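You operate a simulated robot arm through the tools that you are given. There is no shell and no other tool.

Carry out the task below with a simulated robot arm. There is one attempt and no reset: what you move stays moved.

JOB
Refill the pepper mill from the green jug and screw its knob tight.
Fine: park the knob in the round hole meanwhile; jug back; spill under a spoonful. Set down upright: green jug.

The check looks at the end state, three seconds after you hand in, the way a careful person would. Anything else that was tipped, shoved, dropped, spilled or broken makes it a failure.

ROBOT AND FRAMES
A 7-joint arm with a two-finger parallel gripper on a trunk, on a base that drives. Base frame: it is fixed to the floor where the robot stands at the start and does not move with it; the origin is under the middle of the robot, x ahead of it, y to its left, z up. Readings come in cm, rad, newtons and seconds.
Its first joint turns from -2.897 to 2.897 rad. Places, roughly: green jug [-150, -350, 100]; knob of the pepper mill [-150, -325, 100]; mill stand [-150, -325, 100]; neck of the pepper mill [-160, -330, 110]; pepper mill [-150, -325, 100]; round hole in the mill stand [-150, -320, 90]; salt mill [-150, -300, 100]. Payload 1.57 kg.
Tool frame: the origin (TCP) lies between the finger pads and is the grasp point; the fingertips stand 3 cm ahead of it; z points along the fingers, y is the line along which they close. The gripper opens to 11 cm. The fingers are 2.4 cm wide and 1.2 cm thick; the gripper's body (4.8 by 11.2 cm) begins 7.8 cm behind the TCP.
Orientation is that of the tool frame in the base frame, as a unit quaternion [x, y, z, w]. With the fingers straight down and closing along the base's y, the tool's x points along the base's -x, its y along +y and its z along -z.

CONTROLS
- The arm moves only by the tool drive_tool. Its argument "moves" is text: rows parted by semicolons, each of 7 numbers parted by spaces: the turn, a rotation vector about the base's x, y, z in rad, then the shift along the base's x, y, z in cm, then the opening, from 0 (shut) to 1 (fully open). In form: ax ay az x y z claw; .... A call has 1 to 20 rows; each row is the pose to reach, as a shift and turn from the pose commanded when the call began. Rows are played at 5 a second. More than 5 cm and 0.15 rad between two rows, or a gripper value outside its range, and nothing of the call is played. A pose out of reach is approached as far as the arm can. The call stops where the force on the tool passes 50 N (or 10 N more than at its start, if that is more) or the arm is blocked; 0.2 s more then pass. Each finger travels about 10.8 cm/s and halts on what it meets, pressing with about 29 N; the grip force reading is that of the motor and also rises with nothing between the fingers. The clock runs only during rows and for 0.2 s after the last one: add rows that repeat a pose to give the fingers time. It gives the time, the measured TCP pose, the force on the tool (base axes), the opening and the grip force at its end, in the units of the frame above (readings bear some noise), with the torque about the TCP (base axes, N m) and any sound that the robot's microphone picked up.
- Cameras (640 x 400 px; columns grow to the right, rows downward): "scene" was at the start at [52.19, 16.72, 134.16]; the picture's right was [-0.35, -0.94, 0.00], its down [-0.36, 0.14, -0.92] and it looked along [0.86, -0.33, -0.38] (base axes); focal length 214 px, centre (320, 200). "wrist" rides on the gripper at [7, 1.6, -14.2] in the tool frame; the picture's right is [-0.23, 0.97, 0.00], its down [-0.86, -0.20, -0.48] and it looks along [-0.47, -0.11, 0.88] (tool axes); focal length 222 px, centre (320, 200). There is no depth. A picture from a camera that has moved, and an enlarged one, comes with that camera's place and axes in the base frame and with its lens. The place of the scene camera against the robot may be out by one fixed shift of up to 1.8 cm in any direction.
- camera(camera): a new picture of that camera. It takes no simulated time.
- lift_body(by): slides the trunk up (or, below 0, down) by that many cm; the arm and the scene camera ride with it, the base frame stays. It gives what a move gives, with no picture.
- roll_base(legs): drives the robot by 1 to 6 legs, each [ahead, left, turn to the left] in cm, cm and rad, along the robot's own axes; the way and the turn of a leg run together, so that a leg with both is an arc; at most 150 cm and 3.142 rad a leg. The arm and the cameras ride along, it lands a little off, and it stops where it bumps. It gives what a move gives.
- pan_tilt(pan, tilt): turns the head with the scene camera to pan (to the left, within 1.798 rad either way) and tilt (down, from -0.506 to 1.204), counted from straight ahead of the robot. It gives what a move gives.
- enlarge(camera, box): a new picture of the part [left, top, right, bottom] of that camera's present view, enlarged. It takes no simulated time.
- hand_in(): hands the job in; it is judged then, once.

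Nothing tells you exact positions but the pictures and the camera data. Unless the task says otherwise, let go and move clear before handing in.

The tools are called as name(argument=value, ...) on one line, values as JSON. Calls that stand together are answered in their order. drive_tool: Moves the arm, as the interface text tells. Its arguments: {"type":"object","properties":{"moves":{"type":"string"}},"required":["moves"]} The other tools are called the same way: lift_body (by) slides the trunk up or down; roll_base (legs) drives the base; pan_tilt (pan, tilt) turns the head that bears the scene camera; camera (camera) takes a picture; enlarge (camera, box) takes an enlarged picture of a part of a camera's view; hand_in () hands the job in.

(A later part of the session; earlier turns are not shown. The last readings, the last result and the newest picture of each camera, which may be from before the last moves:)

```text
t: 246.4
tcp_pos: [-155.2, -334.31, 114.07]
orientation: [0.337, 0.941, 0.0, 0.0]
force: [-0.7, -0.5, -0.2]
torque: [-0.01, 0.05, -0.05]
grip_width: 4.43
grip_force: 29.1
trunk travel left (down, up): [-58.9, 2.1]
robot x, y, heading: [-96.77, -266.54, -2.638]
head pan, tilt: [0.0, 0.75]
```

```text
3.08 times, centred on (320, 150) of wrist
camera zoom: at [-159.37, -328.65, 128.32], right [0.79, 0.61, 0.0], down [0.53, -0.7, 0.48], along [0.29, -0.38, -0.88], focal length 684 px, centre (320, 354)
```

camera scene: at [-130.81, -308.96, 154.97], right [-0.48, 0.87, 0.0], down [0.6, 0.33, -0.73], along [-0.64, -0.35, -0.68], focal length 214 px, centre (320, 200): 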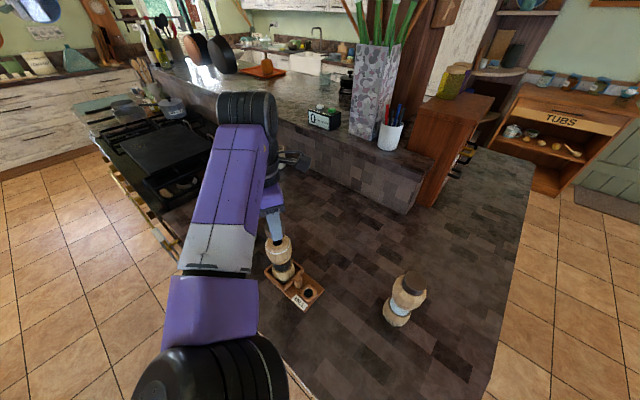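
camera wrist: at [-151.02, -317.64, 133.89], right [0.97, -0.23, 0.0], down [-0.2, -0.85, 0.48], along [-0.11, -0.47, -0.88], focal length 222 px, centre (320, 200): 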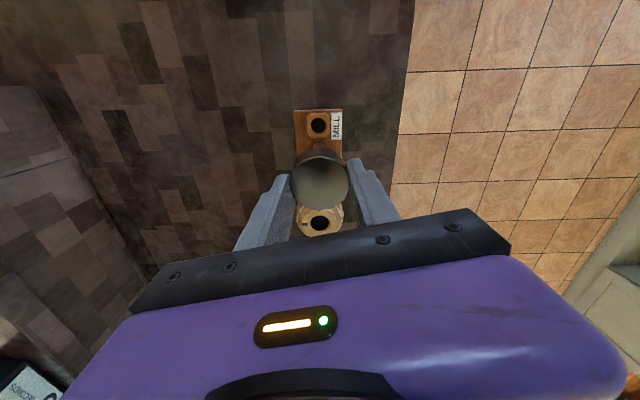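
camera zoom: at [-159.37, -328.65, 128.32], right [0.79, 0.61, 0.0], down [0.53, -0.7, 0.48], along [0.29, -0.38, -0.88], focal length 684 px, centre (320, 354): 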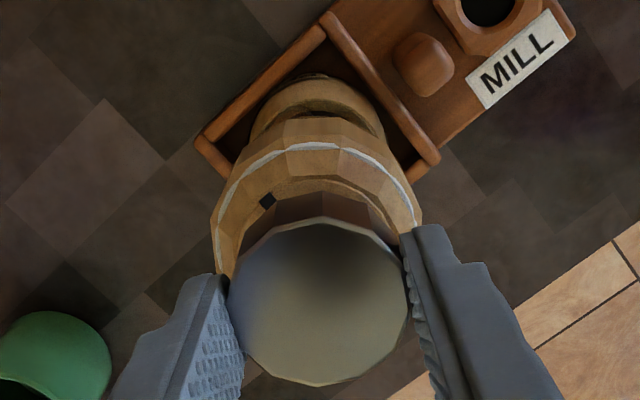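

drive_tool(moves="0 0 0 0.1 0 -0.2 0.3; 0 0 0 0.1 0 -0.4 0.3; 0 0 0 0.1 0 -0.6 0.3; 0 0 0 0.1 0 -0.8 0.3; 0 0 0 0.1 0 -0.8 0.3")

enlarge(camera="scene", box=[240, 200, 320, 280])

enlarge(camera="wrist", box=[220, 85, 420, 215])

```text
t: 247.6
tcp_pos: [-154.91, -334.41, 113.2]
orientation: [0.338, 0.941, 0.0, 0.001]
force: [-0.6, -0.4, -0.4]
torque: [0.0, -0.02, -0.03]
grip_width: 4.41
grip_force: 28.7
trunk travel left (down, up): [-58.9, 2.1]
robot x, y, heading: [-96.74, -266.54, -2.634]
head pan, tilt: [0.0, 0.75]
```

```text
5.00 times, centred on (280, 240) of scene
camera zoom: at [-130.81, -308.95, 154.97], right [-0.48, 0.87, 0.0], down [0.6, 0.33, -0.73], along [-0.64, -0.35, -0.68], focal length 1072 px, centre (520, 0)
```

zoom: 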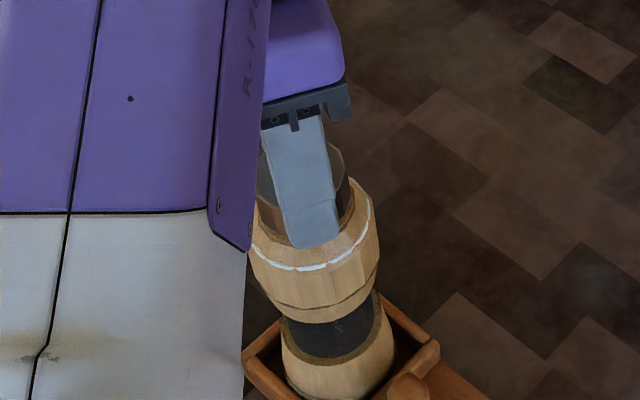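

```text
3.08 times, centred on (320, 150) of wrist
camera zoom: at [-159.22, -328.71, 127.51], right [0.79, 0.61, 0.0], down [0.53, -0.7, 0.48], along [0.29, -0.38, -0.88], focal length 684 px, centre (320, 354)
```

zoom: 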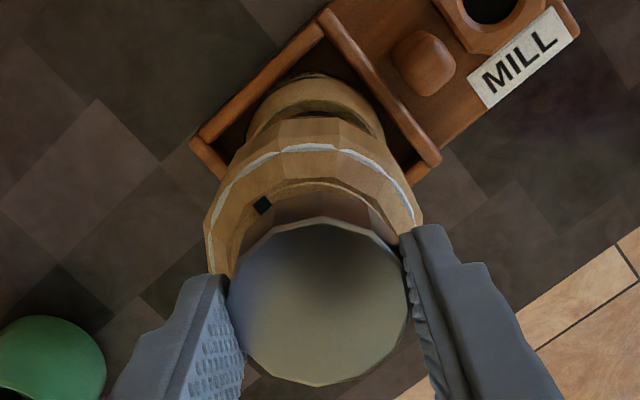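

drive_tool(moves="0 0 0 -0.07 0 -0.15 0.3; 0 0 0 -0.07 0 -0.3 0.3; 0 0 0 -0.07 0 -0.45 0.3; 0 0 0 -0.07 0 -0.45 0.3")

enlarge(camera="wrist", box=[220, 85, 420, 215])

```text
t: 248.6
tcp_pos: [-155.04, -334.32, 112.88]
orientation: [0.338, 0.941, -0.001, 0.001]
force: [-0.2, 0.1, 0.0]
torque: [0.02, -0.07, 0.0]
grip_width: 4.42
grip_force: 28.8
trunk travel left (down, up): [-58.9, 2.1]
robot x, y, heading: [-97.01, -266.4, -2.635]
head pan, tilt: [0.0, 0.75]
```

```text
3.08 times, centred on (320, 150) of wrist
camera zoom: at [-159.27, -328.64, 127.08], right [0.79, 0.61, 0.0], down [0.53, -0.7, 0.48], along [0.29, -0.38, -0.88], focal length 684 px, centre (320, 354)
```

zoom: 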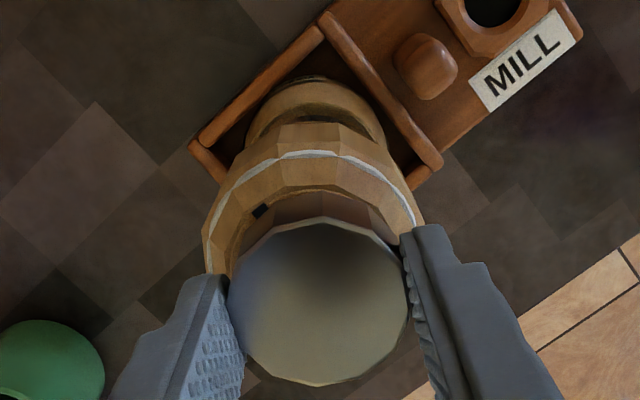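

drive_tool(moves="0 0 0 0 0 -0.1 0.3; 0 0 0 0 0 -0.2 0.3; 0 0 0 0 0 -0.3 0.3; 0 0 0 0 0 -0.3 0.3")

enlarge(camera="wrist", box=[220, 85, 420, 215])

enlarge(camera="scene", box=[250, 215, 310, 265])

```text
t: 249.6
tcp_pos: [-155.08, -334.26, 112.48]
orientation: [0.337, 0.941, 0.001, 0.001]
force: [1.4, -1.7, 4.8]
torque: [-0.08, -0.05, -0.02]
grip_width: 4.43
grip_force: 29.5
trunk travel left (down, up): [-58.9, 2.1]
robot x, y, heading: [-96.51, -266.5, -2.632]
head pan, tilt: [0.0, 0.75]
```

```text
3.08 times, centred on (320, 150) of wrist
camera zoom: at [-159.29, -328.62, 126.8], right [0.79, 0.61, 0.0], down [0.53, -0.7, 0.48], along [0.29, -0.38, -0.88], focal length 684 px, centre (320, 354)
```

zoom: 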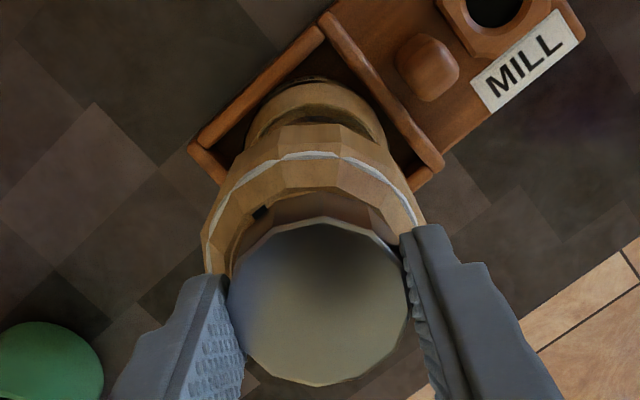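

```text
8.00 times, centred on (280, 240) of scene
camera zoom: at [-130.79, -308.95, 154.99], right [-0.48, 0.87, 0.0], down [0.6, 0.33, -0.73], along [-0.64, -0.35, -0.68], focal length 1716 px, centre (640, -120)
```

zoom: 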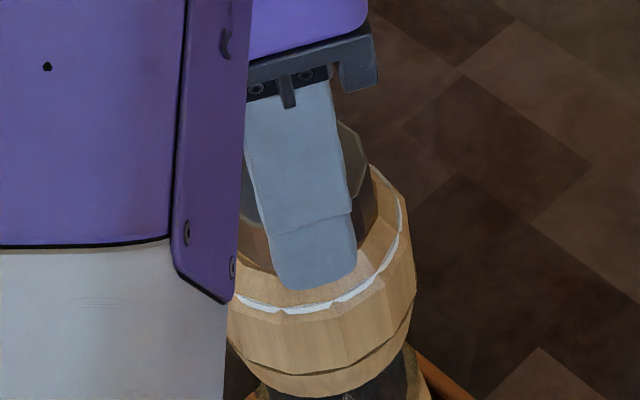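

Contact (about 5 N), so the stud is in the neck. I'll turn clockwise with a slight downward follow.

drive_tool(moves="0 0 -0.1 0 0 -0.02 0.3; 0 0 -0.2 0 0 -0.04 0.3; 0 0 -0.3 0 0 -0.06 0.3; 0 0 -0.4 0 0 -0.08 0.3; 0 0 -0.5 0 0 -0.1 0.3; 0 0 -0.6 0 0 -0.1 0.3; 0 0 -0.7 0 0 -0.1 0.3; 0 0 -0.8 0 0 -0.1 0.3; 0 0 -0.9 0 0 -0.1 0.3; 0 0 -1 0 0 -0.1 0.3; 0 0 -1 0 0 -0.1 0.3")

enlarge(camera="scene", box=[250, 215, 310, 265])

enlarge(camera="wrist", box=[220, 85, 420, 215])

```text
t: 252.0
tcp_pos: [-155.03, -334.26, 112.54]
orientation: [0.748, 0.664, 0.0, 0.001]
force: [2.9, -5.4, 23.2]
torque: [-0.28, -0.12, 0.0]
grip_width: 4.44
grip_force: 29.6
trunk travel left (down, up): [-58.9, 2.1]
robot x, y, heading: [-96.77, -266.92, -2.642]
head pan, tilt: [0.0, 0.75]
```

```text
8.00 times, centred on (280, 240) of scene
camera zoom: at [-130.74, -308.91, 155.01], right [-0.48, 0.87, 0.0], down [0.6, 0.33, -0.73], along [-0.64, -0.35, -0.68], focal length 1716 px, centre (640, -120)
```

zoom: 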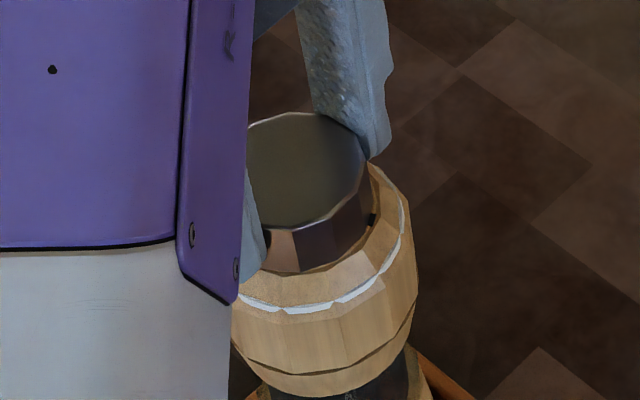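

```text
3.08 times, centred on (320, 150) of wrist
camera zoom: at [-152.47, -327.61, 126.74], right [0.94, -0.34, 0.0], down [-0.3, -0.82, 0.48], along [-0.16, -0.45, -0.88], focal length 684 px, centre (320, 354)
```

zoom: 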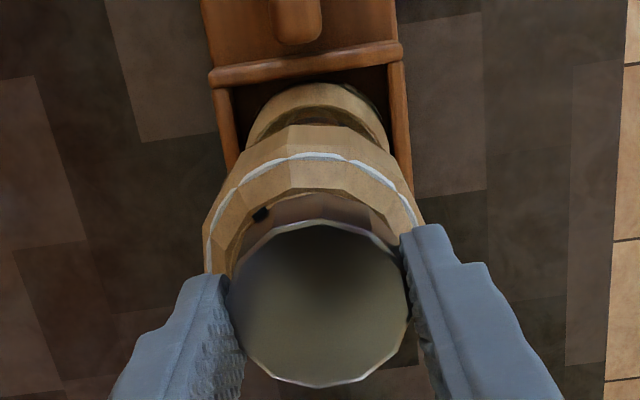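

The neck mark stayed fixed relative to the gripper, so the mill body turned along with the knob under the 23 N press. I'll ease off the downward force and see whether the knob turns relative to the body.

drive_tool(moves="0 0 0 0 0 0.1 0.3; 0 0 0 0 0 0.2 0.3; 0 0 0 0 0 0.2 0.3")

drive_tool(moves="0 0 -0.1 0 0 0 0.3; 0 0 -0.2 0 0 0 0.3; 0 0 -0.3 0 0 0 0.3; 0 0 -0.4 0 0 0 0.3; 0 0 -0.4 0 0 0 0.3")

enlarge(camera="scene", box=[250, 215, 310, 265])

enlarge(camera="wrist", box=[220, 85, 420, 215])

```text
t: 252.8
tcp_pos: [-154.87, -334.31, 112.52]
orientation: [0.748, 0.664, 0.0, 0.001]
force: [0.1, -3.7, 6.1]
torque: [-0.32, 0.1, 0.0]
grip_width: 4.44
grip_force: 29.1
trunk travel left (down, up): [-58.9, 2.1]
robot x, y, heading: [-96.46, -266.69, -2.636]
head pan, tilt: [0.0, 0.75]
```

```text
t: 254.0
tcp_pos: [-154.97, -334.41, 112.48]
orientation: [0.865, 0.501, -0.001, 0.001]
force: [-0.1, -2.0, 1.0]
torque: [-0.06, 0.03, 0.03]
grip_width: 4.42
grip_force: 29.1
trunk travel left (down, up): [-58.9, 2.1]
robot x, y, heading: [-96.7, -267.12, -2.635]
head pan, tilt: [0.0, 0.75]
```

```text
8.00 times, centred on (280, 240) of scene
camera zoom: at [-130.81, -308.95, 154.97], right [-0.48, 0.87, 0.0], down [0.6, 0.33, -0.73], along [-0.64, -0.35, -0.68], focal length 1716 px, centre (640, -120)
```

zoom: 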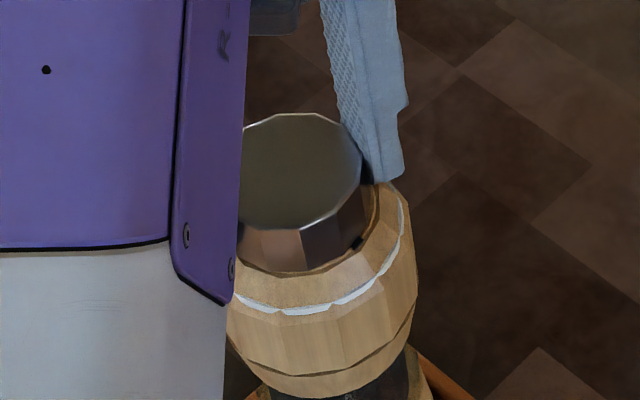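

```text
3.08 times, centred on (320, 150) of wrist
camera zoom: at [-150.02, -329.15, 126.75], right [0.73, -0.68, 0.0], down [-0.6, -0.64, 0.48], along [-0.33, -0.35, -0.88], focal length 684 px, centre (320, 354)
```

zoom: 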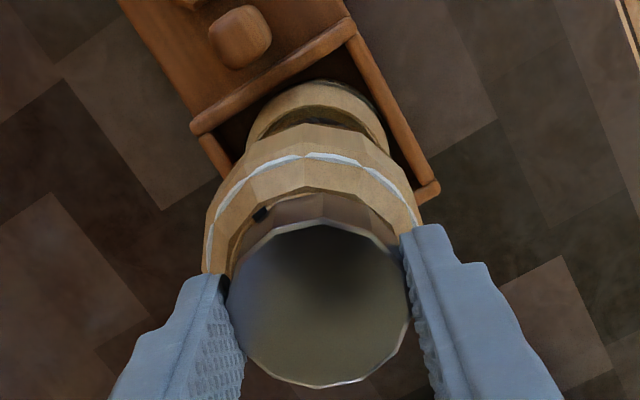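

I need to know what is rotating. I'll zoom in on the base label and the neck mark, then make another small turn and compare.

enlarge(camera="scene", box=[255, 225, 305, 300])

drive_tool(moves="0 0 -0.1 0 0 0 0.3; 0 0 -0.2 0 0 0 0.3; 0 0 -0.25 0 0 0 0.3; 0 0 -0.25 0 0 0 0.3")

enlarge(camera="scene", box=[255, 225, 305, 300])

enlarge(camera="scene", box=[250, 215, 310, 265])

enlarge(camera="wrist", box=[220, 85, 420, 215])

```text
5.33 times, centred on (280, 262) of scene
camera zoom: at [-130.81, -308.95, 154.97], right [-0.48, 0.87, 0.0], down [0.6, 0.33, -0.73], along [-0.64, -0.35, -0.68], focal length 1144 px, centre (533, -133)
```

zoom: 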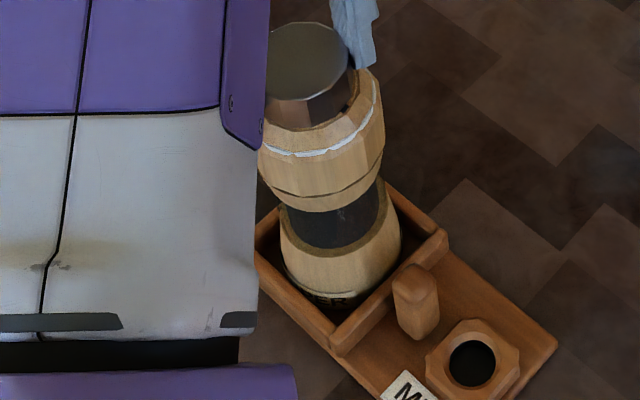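

```text
t: 255.0
tcp_pos: [-155.05, -334.44, 112.6]
orientation: [0.921, 0.39, 0.0, 0.0]
force: [-0.4, -0.8, -6.1]
torque: [0.0, -0.02, 0.02]
grip_width: 4.45
grip_force: 29.7
trunk travel left (down, up): [-58.9, 2.1]
robot x, y, heading: [-96.98, -266.59, -2.636]
head pan, tilt: [0.0, 0.75]
```

```text
5.33 times, centred on (280, 262) of scene
camera zoom: at [-130.82, -308.97, 154.96], right [-0.48, 0.87, 0.0], down [0.6, 0.33, -0.73], along [-0.64, -0.35, -0.68], focal length 1144 px, centre (533, -133)
```

zoom: 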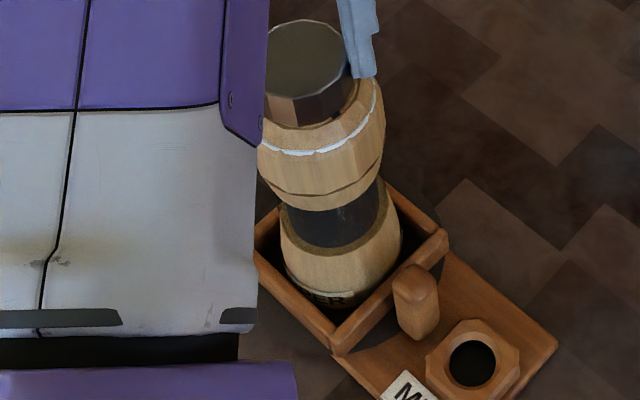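

```text
8.00 times, centred on (280, 240) of scene
camera zoom: at [-130.82, -308.97, 154.96], right [-0.48, 0.87, 0.0], down [0.6, 0.33, -0.73], along [-0.64, -0.35, -0.68], focal length 1716 px, centre (640, -120)
```

zoom: 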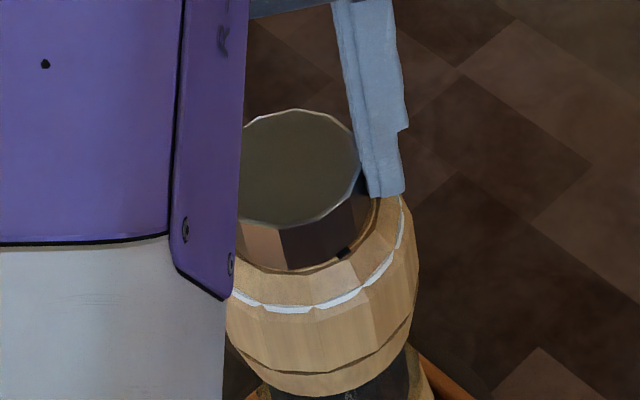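

```text
3.08 times, centred on (320, 150) of wrist
camera zoom: at [-148.93, -330.57, 126.81], right [0.54, -0.84, 0.0], down [-0.74, -0.48, 0.48], along [-0.4, -0.26, -0.88], focal length 684 px, centre (320, 354)
```

zoom: 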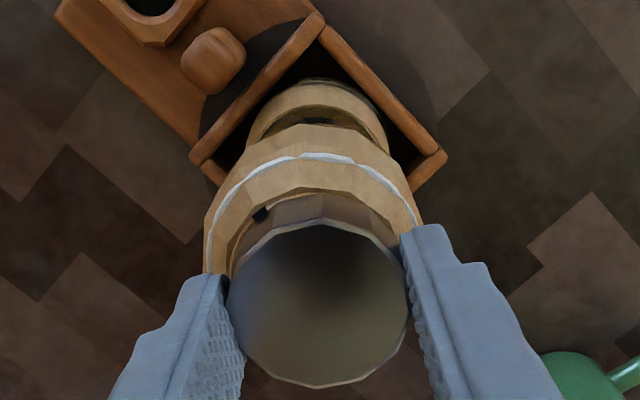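

enlarge(camera="scene", box=[270, 255, 300, 290])

enlarge(camera="scene", box=[265, 222, 305, 258])

```text
11.43 times, centred on (285, 272) of scene
camera zoom: at [-130.82, -308.97, 154.96], right [-0.48, 0.87, 0.0], down [0.6, 0.33, -0.73], along [-0.64, -0.35, -0.68], focal length 2451 px, centre (720, -629)
```

zoom: 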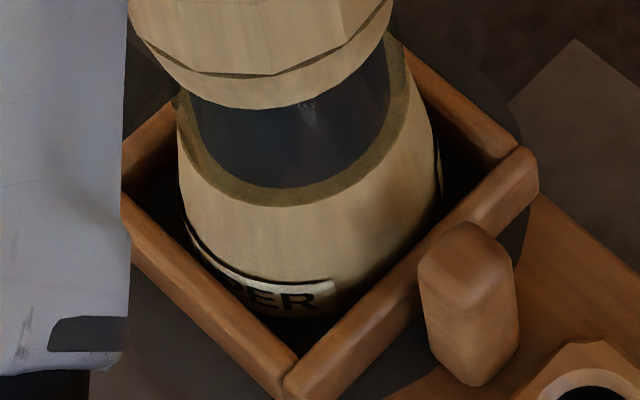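

```text
11.11 times, centred on (285, 240) of scene
camera zoom: at [-130.82, -308.97, 154.96], right [-0.48, 0.87, 0.0], down [0.6, 0.33, -0.73], along [-0.64, -0.35, -0.68], focal length 2383 px, centre (709, -244)
```

zoom: 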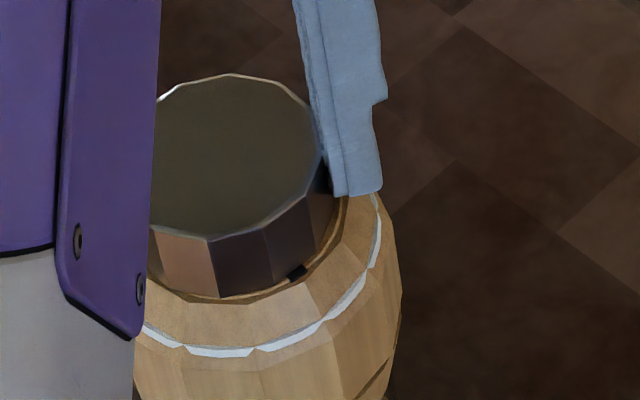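

The downward pull is growing as I turn (Fz went from +6 to -6 N), which suggests the thread is drawing the knob down. I'll follow down slightly, then turn a bit more and compare close-ups.

drive_tool(moves="0 0 0 0 0 -0.05 0.3; 0 0 0 0 0 -0.1 0.3; 0 0 0 0 0 -0.1 0.3")

enlarge(camera="scene", box=[265, 222, 305, 258])

drive_tool(moves="0 0 -0.08 0 0 0 0.3; 0 0 -0.16 0 0 0 0.3; 0 0 -0.24 0 0 0 0.3; 0 0 -0.24 0 0 0 0.3")

enlarge(camera="scene", box=[265, 222, 305, 258])

enlarge(camera="scene", box=[270, 255, 300, 290])

```text
t: 255.8
tcp_pos: [-155.0, -334.3, 112.47]
orientation: [0.92, 0.391, -0.001, 0.002]
force: [-1.0, -1.5, -0.5]
torque: [-0.03, 0.01, 0.0]
grip_width: 4.43
grip_force: 29.0
trunk travel left (down, up): [-58.9, 2.1]
robot x, y, heading: [-96.72, -266.53, -2.638]
head pan, tilt: [0.0, 0.75]
```

```text
11.11 times, centred on (285, 240) of scene
camera zoom: at [-130.81, -308.96, 154.98], right [-0.48, 0.87, 0.0], down [0.6, 0.33, -0.73], along [-0.64, -0.35, -0.68], focal length 2383 px, centre (709, -244)
```

zoom: 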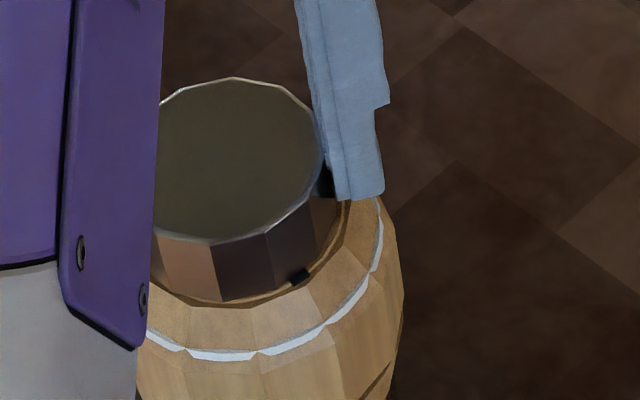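

```text
t: 256.8
tcp_pos: [-155.0, -334.33, 112.65]
orientation: [0.961, 0.277, -0.001, 0.002]
force: [-3.2, -1.3, 5.7]
torque: [-0.02, 0.19, 0.0]
grip_width: 4.43
grip_force: 28.4
trunk travel left (down, up): [-58.9, 2.1]
robot x, y, heading: [-96.58, -266.56, -2.636]
head pan, tilt: [0.0, 0.75]
```

```text
11.11 times, centred on (285, 240) of scene
camera zoom: at [-130.81, -308.94, 154.99], right [-0.48, 0.87, 0.0], down [0.6, 0.33, -0.73], along [-0.64, -0.35, -0.68], focal length 2383 px, centre (709, -244)
```

zoom: 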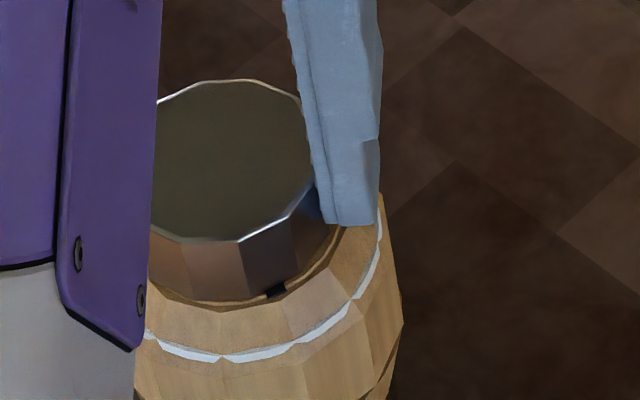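

```text
11.43 times, centred on (285, 272) of scene
camera zoom: at [-130.81, -308.94, 154.99], right [-0.48, 0.87, 0.0], down [0.6, 0.33, -0.73], along [-0.64, -0.35, -0.68], focal length 2451 px, centre (720, -629)
```

zoom: 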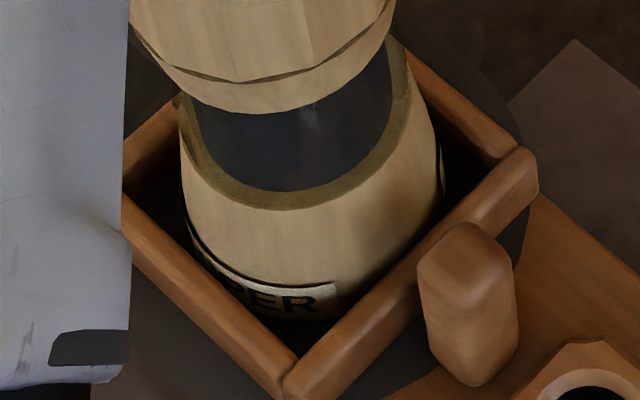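

The upper body is being dragged along, most likely because the fingertips rest on the mill's shoulder. I'll release the knob (its stud is in the neck), raise the fingers and unwind the wrist for a higher regrip.

drive_tool(moves="0 0 0 0 0 0 0.42; 0 0 0 0 0 0 0.5; 0 0 0 0 0 0 0.6; 0 0 0 0 0 0.4 0.6; 0 0 0 0 0 0.9 0.6; 0 0 0 0 0 0.9 0.6")

enlarge(camera="scene", box=[255, 212, 315, 262])

enlarge(camera="wrist", box=[220, 85, 420, 215])

```text
t: 258.2
tcp_pos: [-155.03, -334.36, 113.41]
orientation: [0.961, 0.277, -0.001, 0.001]
force: [0.5, 0.0, 0.3]
torque: [0.0, -0.04, 0.01]
grip_width: 6.58
grip_force: 0.1
trunk travel left (down, up): [-58.9, 2.1]
robot x, y, heading: [-96.84, -266.59, -2.639]
head pan, tilt: [0.0, 0.75]
```

```text
8.00 times, centred on (285, 237) of scene
camera zoom: at [-130.81, -308.95, 154.98], right [-0.48, 0.87, 0.0], down [0.6, 0.33, -0.73], along [-0.64, -0.35, -0.68], focal length 1716 px, centre (600, -96)
```

zoom: 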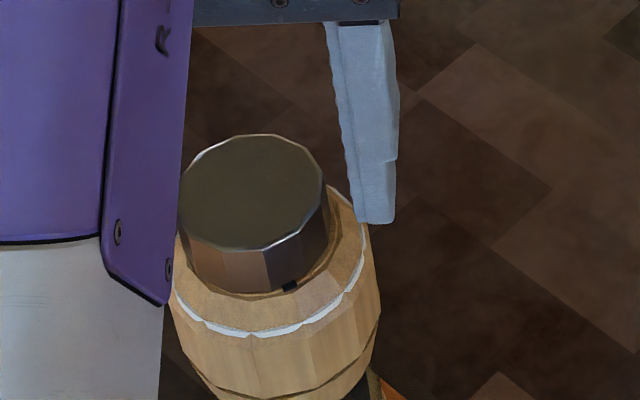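

```text
3.08 times, centred on (320, 150) of wrist
camera zoom: at [-148.12, -332.03, 127.6], right [0.33, -0.94, 0.0], down [-0.83, -0.29, 0.48], along [-0.45, -0.16, -0.88], focal length 684 px, centre (320, 354)
```

zoom: 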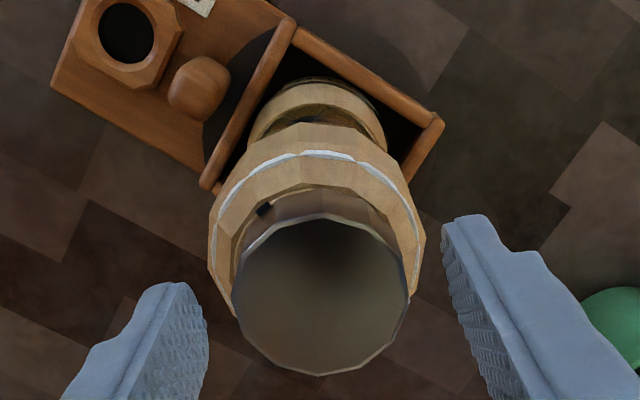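

The knob sits level on the neck. I'll unwind the wrist with the fingers open.

drive_tool(moves="0 0 0.14 0 0 0 0.6; 0 0 0.28 0 0 0 0.6; 0 0 0.42 0 0 0 0.6; 0 0 0.56 0 0 0 0.6; 0 0 0.7 0 0 0 0.6; 0 0 0.84 0 0 0 0.6; 0 0 0.98 0 0 0 0.6; 0 0 1.12 0 0 0 0.6; 0 0 1.26 0 0 0 0.6; 0 0 1.4 0 0 0 0.6; 0 0 1.54 0 0 0 0.6; 0 0 1.68 0 0 0 0.6; 0 0 1.82 0 0 0 0.6; 0 0 1.9 0 0 0 0.6; 0 0 1.9 0 0 0 0.6")

enlarge(camera="wrist", box=[220, 85, 420, 215])

enlarge(camera="scene", box=[255, 212, 315, 262])

```text
t: 261.4
tcp_pos: [-155.0, -334.41, 113.43]
orientation: [0.332, 0.943, 0.0, 0.001]
force: [-0.2, 0.0, 0.0]
torque: [0.03, -0.01, 0.02]
grip_width: 6.61
grip_force: 0.1
trunk travel left (down, up): [-58.9, 2.1]
robot x, y, heading: [-96.68, -267.13, -2.634]
head pan, tilt: [0.0, 0.75]
```

```text
3.08 times, centred on (320, 150) of wrist
camera zoom: at [-159.32, -328.78, 127.65], right [0.79, 0.62, 0.0], down [0.54, -0.69, 0.48], along [0.3, -0.38, -0.88], focal length 684 px, centre (320, 354)
```

zoom: 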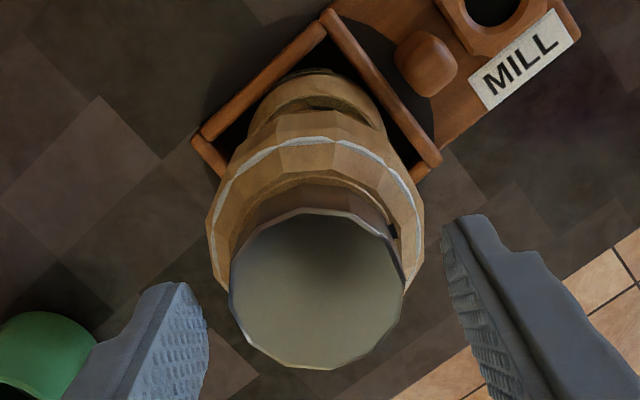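

```text
8.00 times, centred on (285, 237) of scene
camera zoom: at [-130.81, -308.95, 154.98], right [-0.48, 0.87, 0.0], down [0.6, 0.33, -0.73], along [-0.64, -0.35, -0.68], focal length 1716 px, centre (600, -96)
```

zoom: 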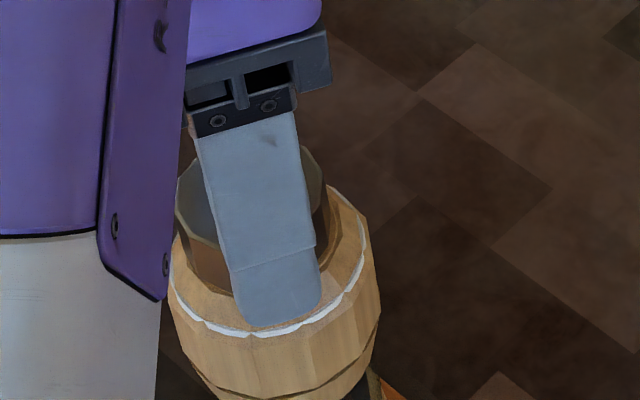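

Now I'll regrip the knob higher, with the fingertips clear of the shoulder, and try turning clockwise gently.

drive_tool(moves="0 0 0 0 0 -0.1 0.5; 0 0 0 0 0 -0.1 0.42; 0 0 0 0 0 -0.1 0.3; 0 0 0 0 0 -0.1 0.3; 0 0 0 0 0 -0.1 0.3")

drive_tool(moves="0 0 -0.1 0 0 -0.02 0.3; 0 0 -0.2 0 0 -0.03 0.3; 0 0 -0.3 0 0 -0.04 0.3; 0 0 -0.4 0 0 -0.05 0.3; 0 0 -0.5 0 0 -0.05 0.3; 0 0 -0.5 0 0 -0.05 0.3")

enlarge(camera="wrist", box=[220, 85, 420, 215])

enlarge(camera="scene", box=[255, 212, 315, 262])

```text
t: 262.6
tcp_pos: [-154.95, -334.32, 113.17]
orientation: [0.333, 0.943, 0.0, 0.0]
force: [-0.8, -1.4, 0.8]
torque: [-0.07, 0.08, -0.01]
grip_width: 4.52
grip_force: 28.7
trunk travel left (down, up): [-58.9, 2.1]
robot x, y, heading: [-96.88, -266.8, -2.637]
head pan, tilt: [0.0, 0.75]
```

```text
t: 264.0
tcp_pos: [-155.09, -334.35, 113.32]
orientation: [0.557, 0.831, 0.0, 0.001]
force: [-3.5, -1.6, 7.2]
torque: [-0.23, 0.39, 0.01]
grip_width: 4.51
grip_force: 29.4
trunk travel left (down, up): [-58.9, 2.1]
robot x, y, heading: [-96.52, -266.9, -2.635]
head pan, tilt: [0.0, 0.75]
```

```text
3.08 times, centred on (320, 150) of wrist
camera zoom: at [-156.1, -327.27, 127.53], right [0.99, 0.16, 0.0], down [0.14, -0.87, 0.48], along [0.08, -0.47, -0.88], focal length 684 px, centre (320, 354)
```

zoom: 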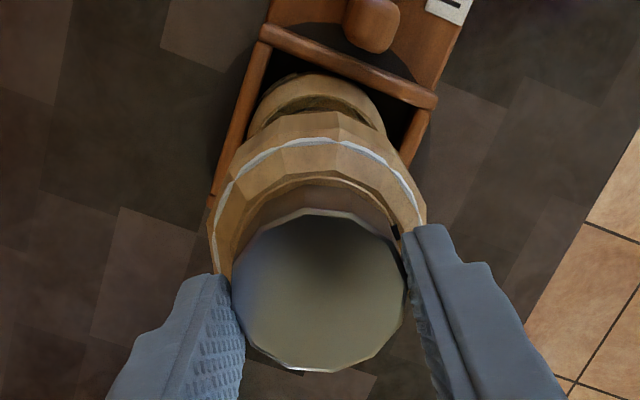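

```text
8.00 times, centred on (285, 237) of scene
camera zoom: at [-130.81, -308.94, 154.98], right [-0.48, 0.87, 0.0], down [0.6, 0.33, -0.73], along [-0.64, -0.35, -0.68], focal length 1716 px, centre (600, -96)
```

zoom: 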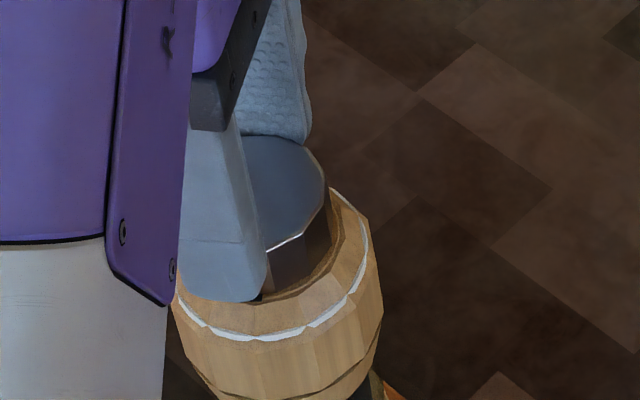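

The head still turns with the knob. To learn whether the thread is engaged, I'll try a gentle upward pull and read the force.

drive_tool(moves="0 0 0 0 0 0.1 0.3; 0 0 0 0 0 0.2 0.3; 0 0 0 0 0 0.3 0.3; 0 0 0 0 0 0.3 0.3")

enlarge(camera="scene", box=[255, 212, 315, 262])

enlarge(camera="scene", box=[265, 245, 305, 295])

```text
t: 265.0
tcp_pos: [-154.86, -334.42, 113.5]
orientation: [0.556, 0.831, 0.001, 0.001]
force: [-0.3, -0.3, -4.7]
torque: [0.0, -0.01, 0.01]
grip_width: 4.53
grip_force: 29.5
trunk travel left (down, up): [-58.9, 2.1]
robot x, y, heading: [-96.92, -266.77, -2.635]
head pan, tilt: [0.0, 0.75]
```

```text
8.00 times, centred on (285, 237) of scene
camera zoom: at [-130.81, -308.96, 154.96], right [-0.48, 0.87, 0.0], down [0.6, 0.33, -0.73], along [-0.64, -0.35, -0.68], focal length 1716 px, centre (600, -96)
```

zoom: 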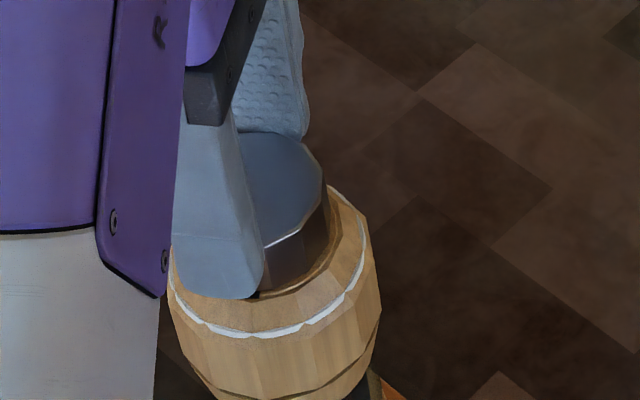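

```text
8.00 times, centred on (285, 270) of scene
camera zoom: at [-130.81, -308.96, 154.96], right [-0.48, 0.87, 0.0], down [0.6, 0.33, -0.73], along [-0.64, -0.35, -0.68], focal length 1716 px, centre (600, -360)
```

zoom: 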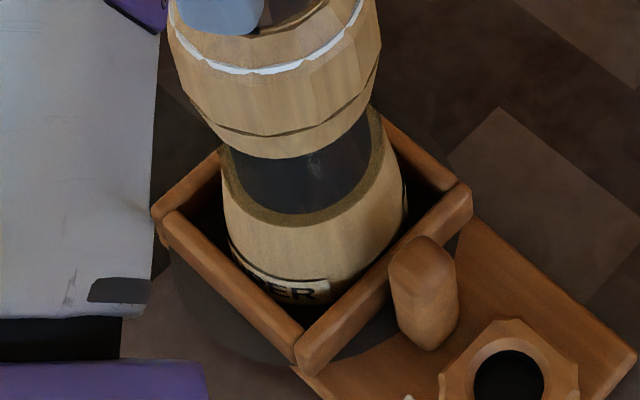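

Pulling up lifts the whole mill, so the thread is engaged. I'll set it back down and test a small counterclockwise turn to see whether the knob moves relative to the head.

drive_tool(moves="0 0 0 0 0 -0.1 0.3; 0 0 0 0 0 -0.2 0.3; 0 0 0 0 0 -0.25 0.3; 0 0 0 0 0 -0.25 0.3")

drive_tool(moves="0 0 0.1 0 0 0 0.3; 0 0 0.2 0 0 0 0.3; 0 0 0.3 0 0 0 0.3; 0 0 0.4 0 0 0 0.3; 0 0 0.4 0 0 0 0.3")

enlarge(camera="wrist", box=[220, 85, 420, 215])

enlarge(camera="scene", box=[255, 212, 315, 262])

```text
t: 266.0
tcp_pos: [-155.08, -334.4, 113.16]
orientation: [0.556, 0.831, 0.0, 0.001]
force: [0.3, -0.1, -5.5]
torque: [0.02, 0.0, 0.03]
grip_width: 4.54
grip_force: 29.0
trunk travel left (down, up): [-58.9, 2.1]
robot x, y, heading: [-96.46, -266.69, -2.638]
head pan, tilt: [0.0, 0.75]
```

```text
t: 267.2
tcp_pos: [-155.0, -334.38, 113.38]
orientation: [0.38, 0.925, -0.001, 0.0]
force: [-0.9, -1.0, -2.5]
torque: [-0.05, 0.17, 0.01]
grip_width: 4.53
grip_force: 28.7
trunk travel left (down, up): [-58.9, 2.1]
robot x, y, heading: [-96.59, -266.82, -2.635]
head pan, tilt: [0.0, 0.75]
```

```text
3.08 times, centred on (320, 150) of wrist
camera zoom: at [-158.73, -328.35, 127.53], right [0.85, 0.53, 0.0], down [0.47, -0.74, 0.48], along [0.26, -0.41, -0.88], focal length 684 px, centre (320, 354)
```

zoom: 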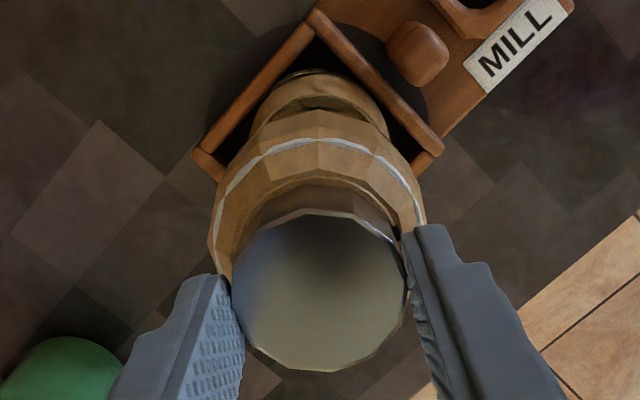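

```text
8.00 times, centred on (285, 237) of scene
camera zoom: at [-130.82, -308.96, 154.97], right [-0.48, 0.88, 0.0], down [0.6, 0.33, -0.73], along [-0.64, -0.35, -0.68], focal length 1716 px, centre (600, -96)
```

zoom: 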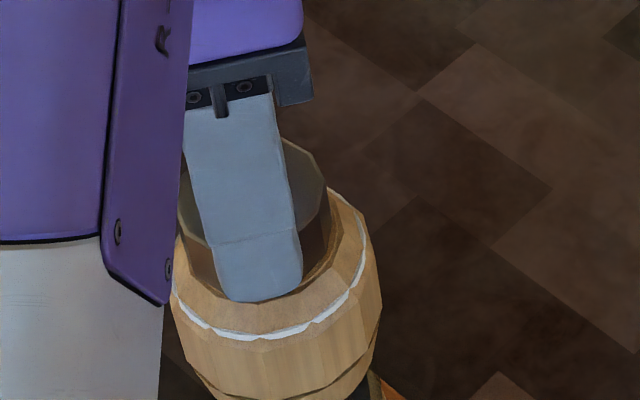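

enlarge(camera="scene", box=[250, 210, 330, 300])

camera(camera="scene")

```text
4.44 times, centred on (290, 255) of scene
camera zoom: at [-130.82, -308.96, 154.97], right [-0.48, 0.88, 0.0], down [0.6, 0.33, -0.73], along [-0.64, -0.35, -0.68], focal length 953 px, centre (453, -44)
```

zoom: 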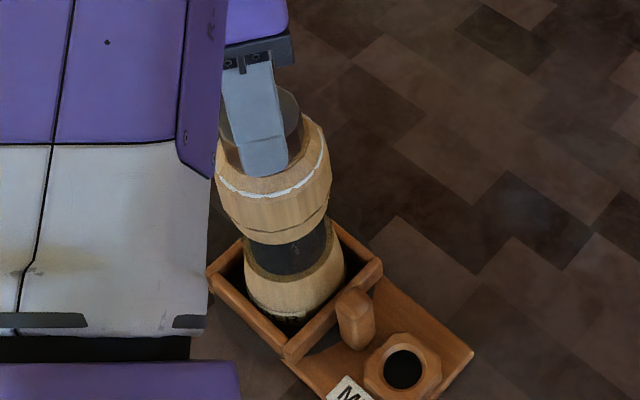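

```text
taken
camera scene: at [-130.82, -308.96, 154.97], right [-0.48, 0.88, 0.0], down [0.6, 0.33, -0.73], along [-0.64, -0.35, -0.68], focal length 214 px, centre (320, 200)
```

scene: 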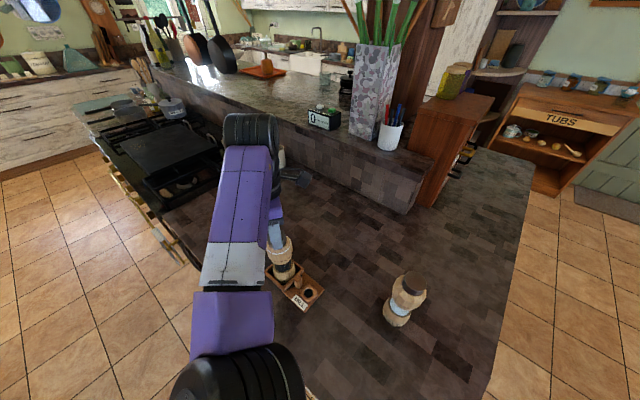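

enlarge(camera="scene", box=[270, 255, 300, 290])

```text
11.43 times, centred on (285, 272) of scene
camera zoom: at [-130.82, -308.96, 154.97], right [-0.48, 0.88, 0.0], down [0.6, 0.33, -0.73], along [-0.64, -0.35, -0.68], focal length 2451 px, centre (720, -629)
```

zoom: 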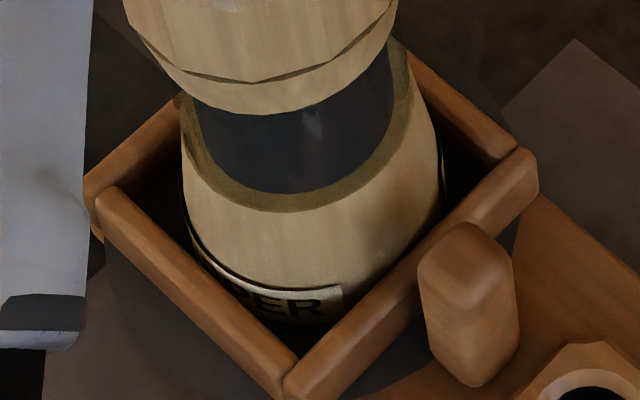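

I'll lift just under a centimetre to see whether the base comes along with the head (it stays inside the cradle walls).

drive_tool(moves="0 0 0 0 0 0.2 0.3; 0 0 0 0 0 0.4 0.3; 0 0 0 0 0 0.6 0.3; 0 0 0 0 0 0.8 0.3; 0 0 0 0 0 0.8 0.3")

enlarge(camera="scene", box=[270, 255, 300, 290])

enlarge(camera="scene", box=[255, 212, 315, 262])

```text
t: 268.4
tcp_pos: [-155.07, -334.4, 114.12]
orientation: [0.379, 0.925, 0.0, 0.002]
force: [-1.0, 0.1, -5.7]
torque: [-0.07, 0.05, 0.03]
grip_width: 4.49
grip_force: 28.6
trunk travel left (down, up): [-58.9, 2.1]
robot x, y, heading: [-96.96, -266.49, -2.635]
head pan, tilt: [0.0, 0.75]
```

```text
11.43 times, centred on (285, 272) of scene
camera zoom: at [-130.82, -308.97, 154.97], right [-0.48, 0.87, 0.0], down [0.6, 0.33, -0.73], along [-0.64, -0.35, -0.68], focal length 2451 px, centre (720, -629)
```

zoom: 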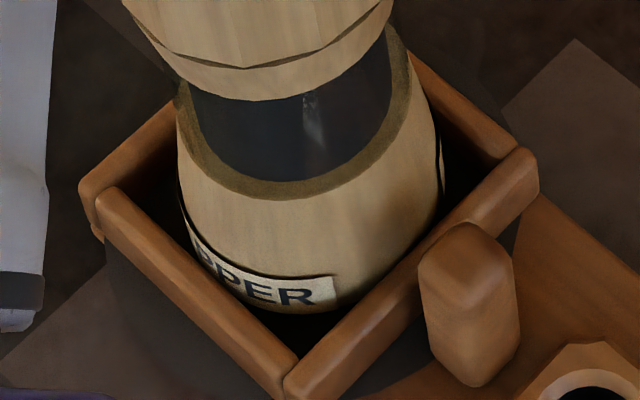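

```text
8.00 times, centred on (285, 237) of scene
camera zoom: at [-130.82, -308.97, 154.97], right [-0.48, 0.87, 0.0], down [0.6, 0.33, -0.73], along [-0.64, -0.35, -0.68], focal length 1716 px, centre (600, -96)
```

zoom: 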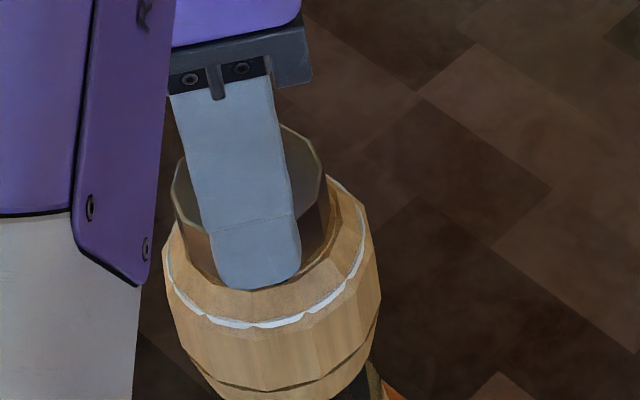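

The whole mill lifts with the knob, so it's threaded onto the mill and the upper body just spins along freely. I'll set it back down and keep turning clockwise until a firm stop shows up in the torque.

drive_tool(moves="0 0 0 0 0 -0.3 0.3; 0 0 0 0.04 -0.05 -0.6 0.3; 0 0 0 0.08 -0.1 -0.85 0.3; 0 0 0 0.08 -0.1 -0.9 0.3; 0 0 0 0.08 -0.1 -0.9 0.3")

drive_tool(moves="0 0 -0.12 0 0 0 0.3; 0 0 -0.24 0 0 0 0.3; 0 0 -0.36 0 0 0 0.3; 0 0 -0.48 0 0 0 0.3; 0 0 -0.6 0 0 0 0.3; 0 0 -0.72 0 0 0 0.3; 0 0 -0.84 0 0 0 0.3; 0 0 -0.96 0 0 0 0.3")

enlarge(camera="scene", box=[255, 212, 315, 262])

enlarge(camera="wrist", box=[220, 85, 420, 215])

```text
t: 269.6
tcp_pos: [-155.01, -334.44, 113.22]
orientation: [0.379, 0.925, 0.0, 0.001]
force: [1.8, 2.2, 6.7]
torque: [0.29, -0.17, 0.0]
grip_width: 4.51
grip_force: 28.6
trunk travel left (down, up): [-58.9, 2.1]
robot x, y, heading: [-96.78, -267.04, -2.634]
head pan, tilt: [0.0, 0.75]
```

```text
t: 271.4
tcp_pos: [-154.99, -334.33, 113.26]
orientation: [0.765, 0.644, -0.001, 0.001]
force: [-4.8, 3.5, 21.4]
torque: [0.29, 0.39, 0.05]
grip_width: 4.52
grip_force: 28.9
trunk travel left (down, up): [-58.9, 2.1]
robot x, y, heading: [-96.47, -266.54, -2.634]
head pan, tilt: [0.0, 0.75]
```

```text
8.00 times, centred on (285, 237) of scene
camera zoom: at [-130.79, -308.88, 155.01], right [-0.48, 0.88, 0.0], down [0.6, 0.33, -0.73], along [-0.64, -0.35, -0.68], focal length 1716 px, centre (600, -96)
```

zoom: 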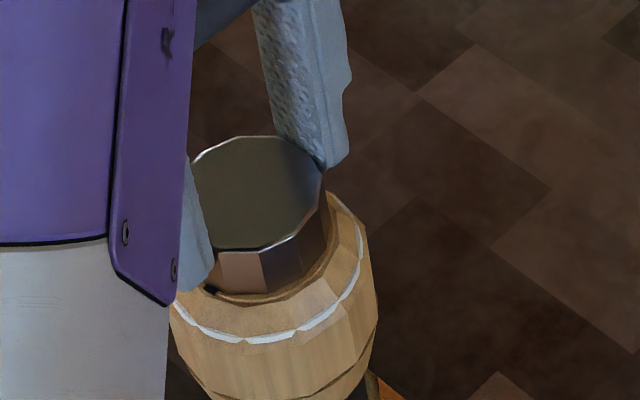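

```text
3.08 times, centred on (320, 150) of wrist
camera zoom: at [-152.13, -327.84, 127.46], right [0.92, -0.39, 0.0], down [-0.34, -0.81, 0.48], along [-0.19, -0.44, -0.88], focal length 684 px, centre (320, 354)
```

zoom: 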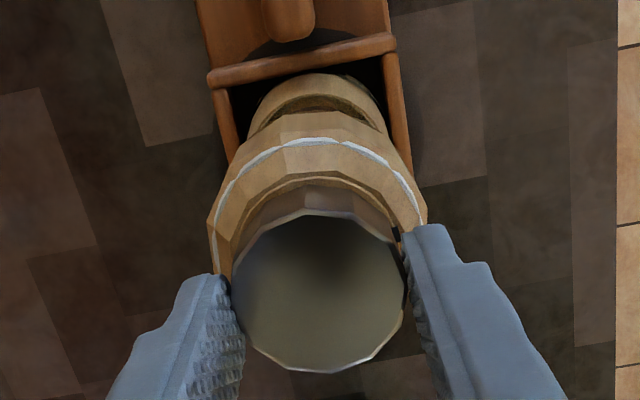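

drive_tool(moves="0 0 0 0 0 0.1 0.3; 0 0 0 0 0 0.15 0.3; 0 0 0 0 0 0.15 0.3")

enlarge(camera="scene", box=[265, 222, 305, 258])

drive_tool(moves="0 0 0.1 0 0 0 0.3; 0 0 0.2 0 0 0 0.3; 0 0 0.26 0 0 0 0.3; 0 0 0.26 0 0 0 0.3")

enlarge(camera="scene", box=[265, 222, 305, 258])

enlarge(camera="wrist", box=[270, 120, 370, 200])

```text
t: 272.2
tcp_pos: [-155.05, -334.45, 113.22]
orientation: [0.764, 0.646, 0.0, 0.001]
force: [-5.1, 2.0, 15.9]
torque: [0.04, 0.43, 0.01]
grip_width: 4.52
grip_force: 29.4
trunk travel left (down, up): [-58.9, 2.1]
robot x, y, heading: [-96.86, -266.7, -2.64]
head pan, tilt: [0.0, 0.75]
```

```text
11.11 times, centred on (285, 240) of scene
camera zoom: at [-130.79, -308.91, 154.99], right [-0.48, 0.87, 0.0], down [0.6, 0.33, -0.73], along [-0.64, -0.35, -0.68], focal length 2383 px, centre (709, -244)
```

zoom: 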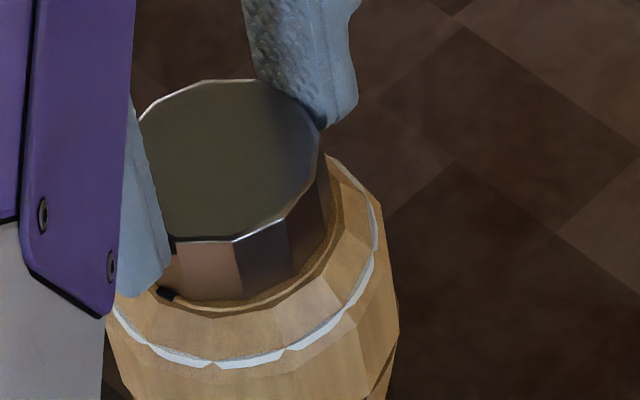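

```text
t: 273.2
tcp_pos: [-155.0, -334.58, 113.28]
orientation: [0.674, 0.739, 0.0, 0.001]
force: [-1.8, 0.4, 2.5]
torque: [0.06, 0.12, -0.03]
grip_width: 4.53
grip_force: 29.3
trunk travel left (down, up): [-58.9, 2.1]
robot x, y, heading: [-96.82, -266.73, -2.636]
head pan, tilt: [0.0, 0.75]
```

```text
11.11 times, centred on (285, 240) of scene
camera zoom: at [-130.8, -308.94, 154.96], right [-0.48, 0.87, 0.0], down [0.6, 0.33, -0.73], along [-0.64, -0.35, -0.68], focal length 2383 px, centre (709, -244)
```

zoom: 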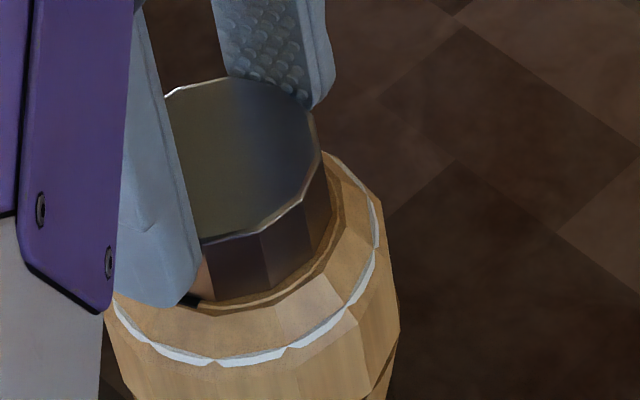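

```text
5.00 times, centred on (320, 160) of wrist
camera zoom: at [-153.89, -327.41, 127.46], right [0.99, -0.14, 0.0], down [-0.12, -0.87, 0.48], along [-0.06, -0.47, -0.88], focal length 1111 px, centre (320, 400)
```

zoom: 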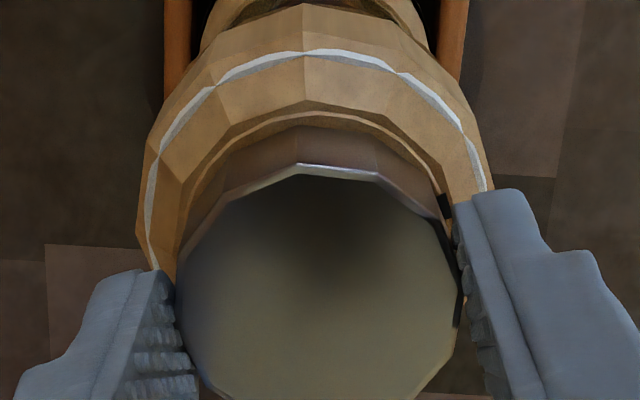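

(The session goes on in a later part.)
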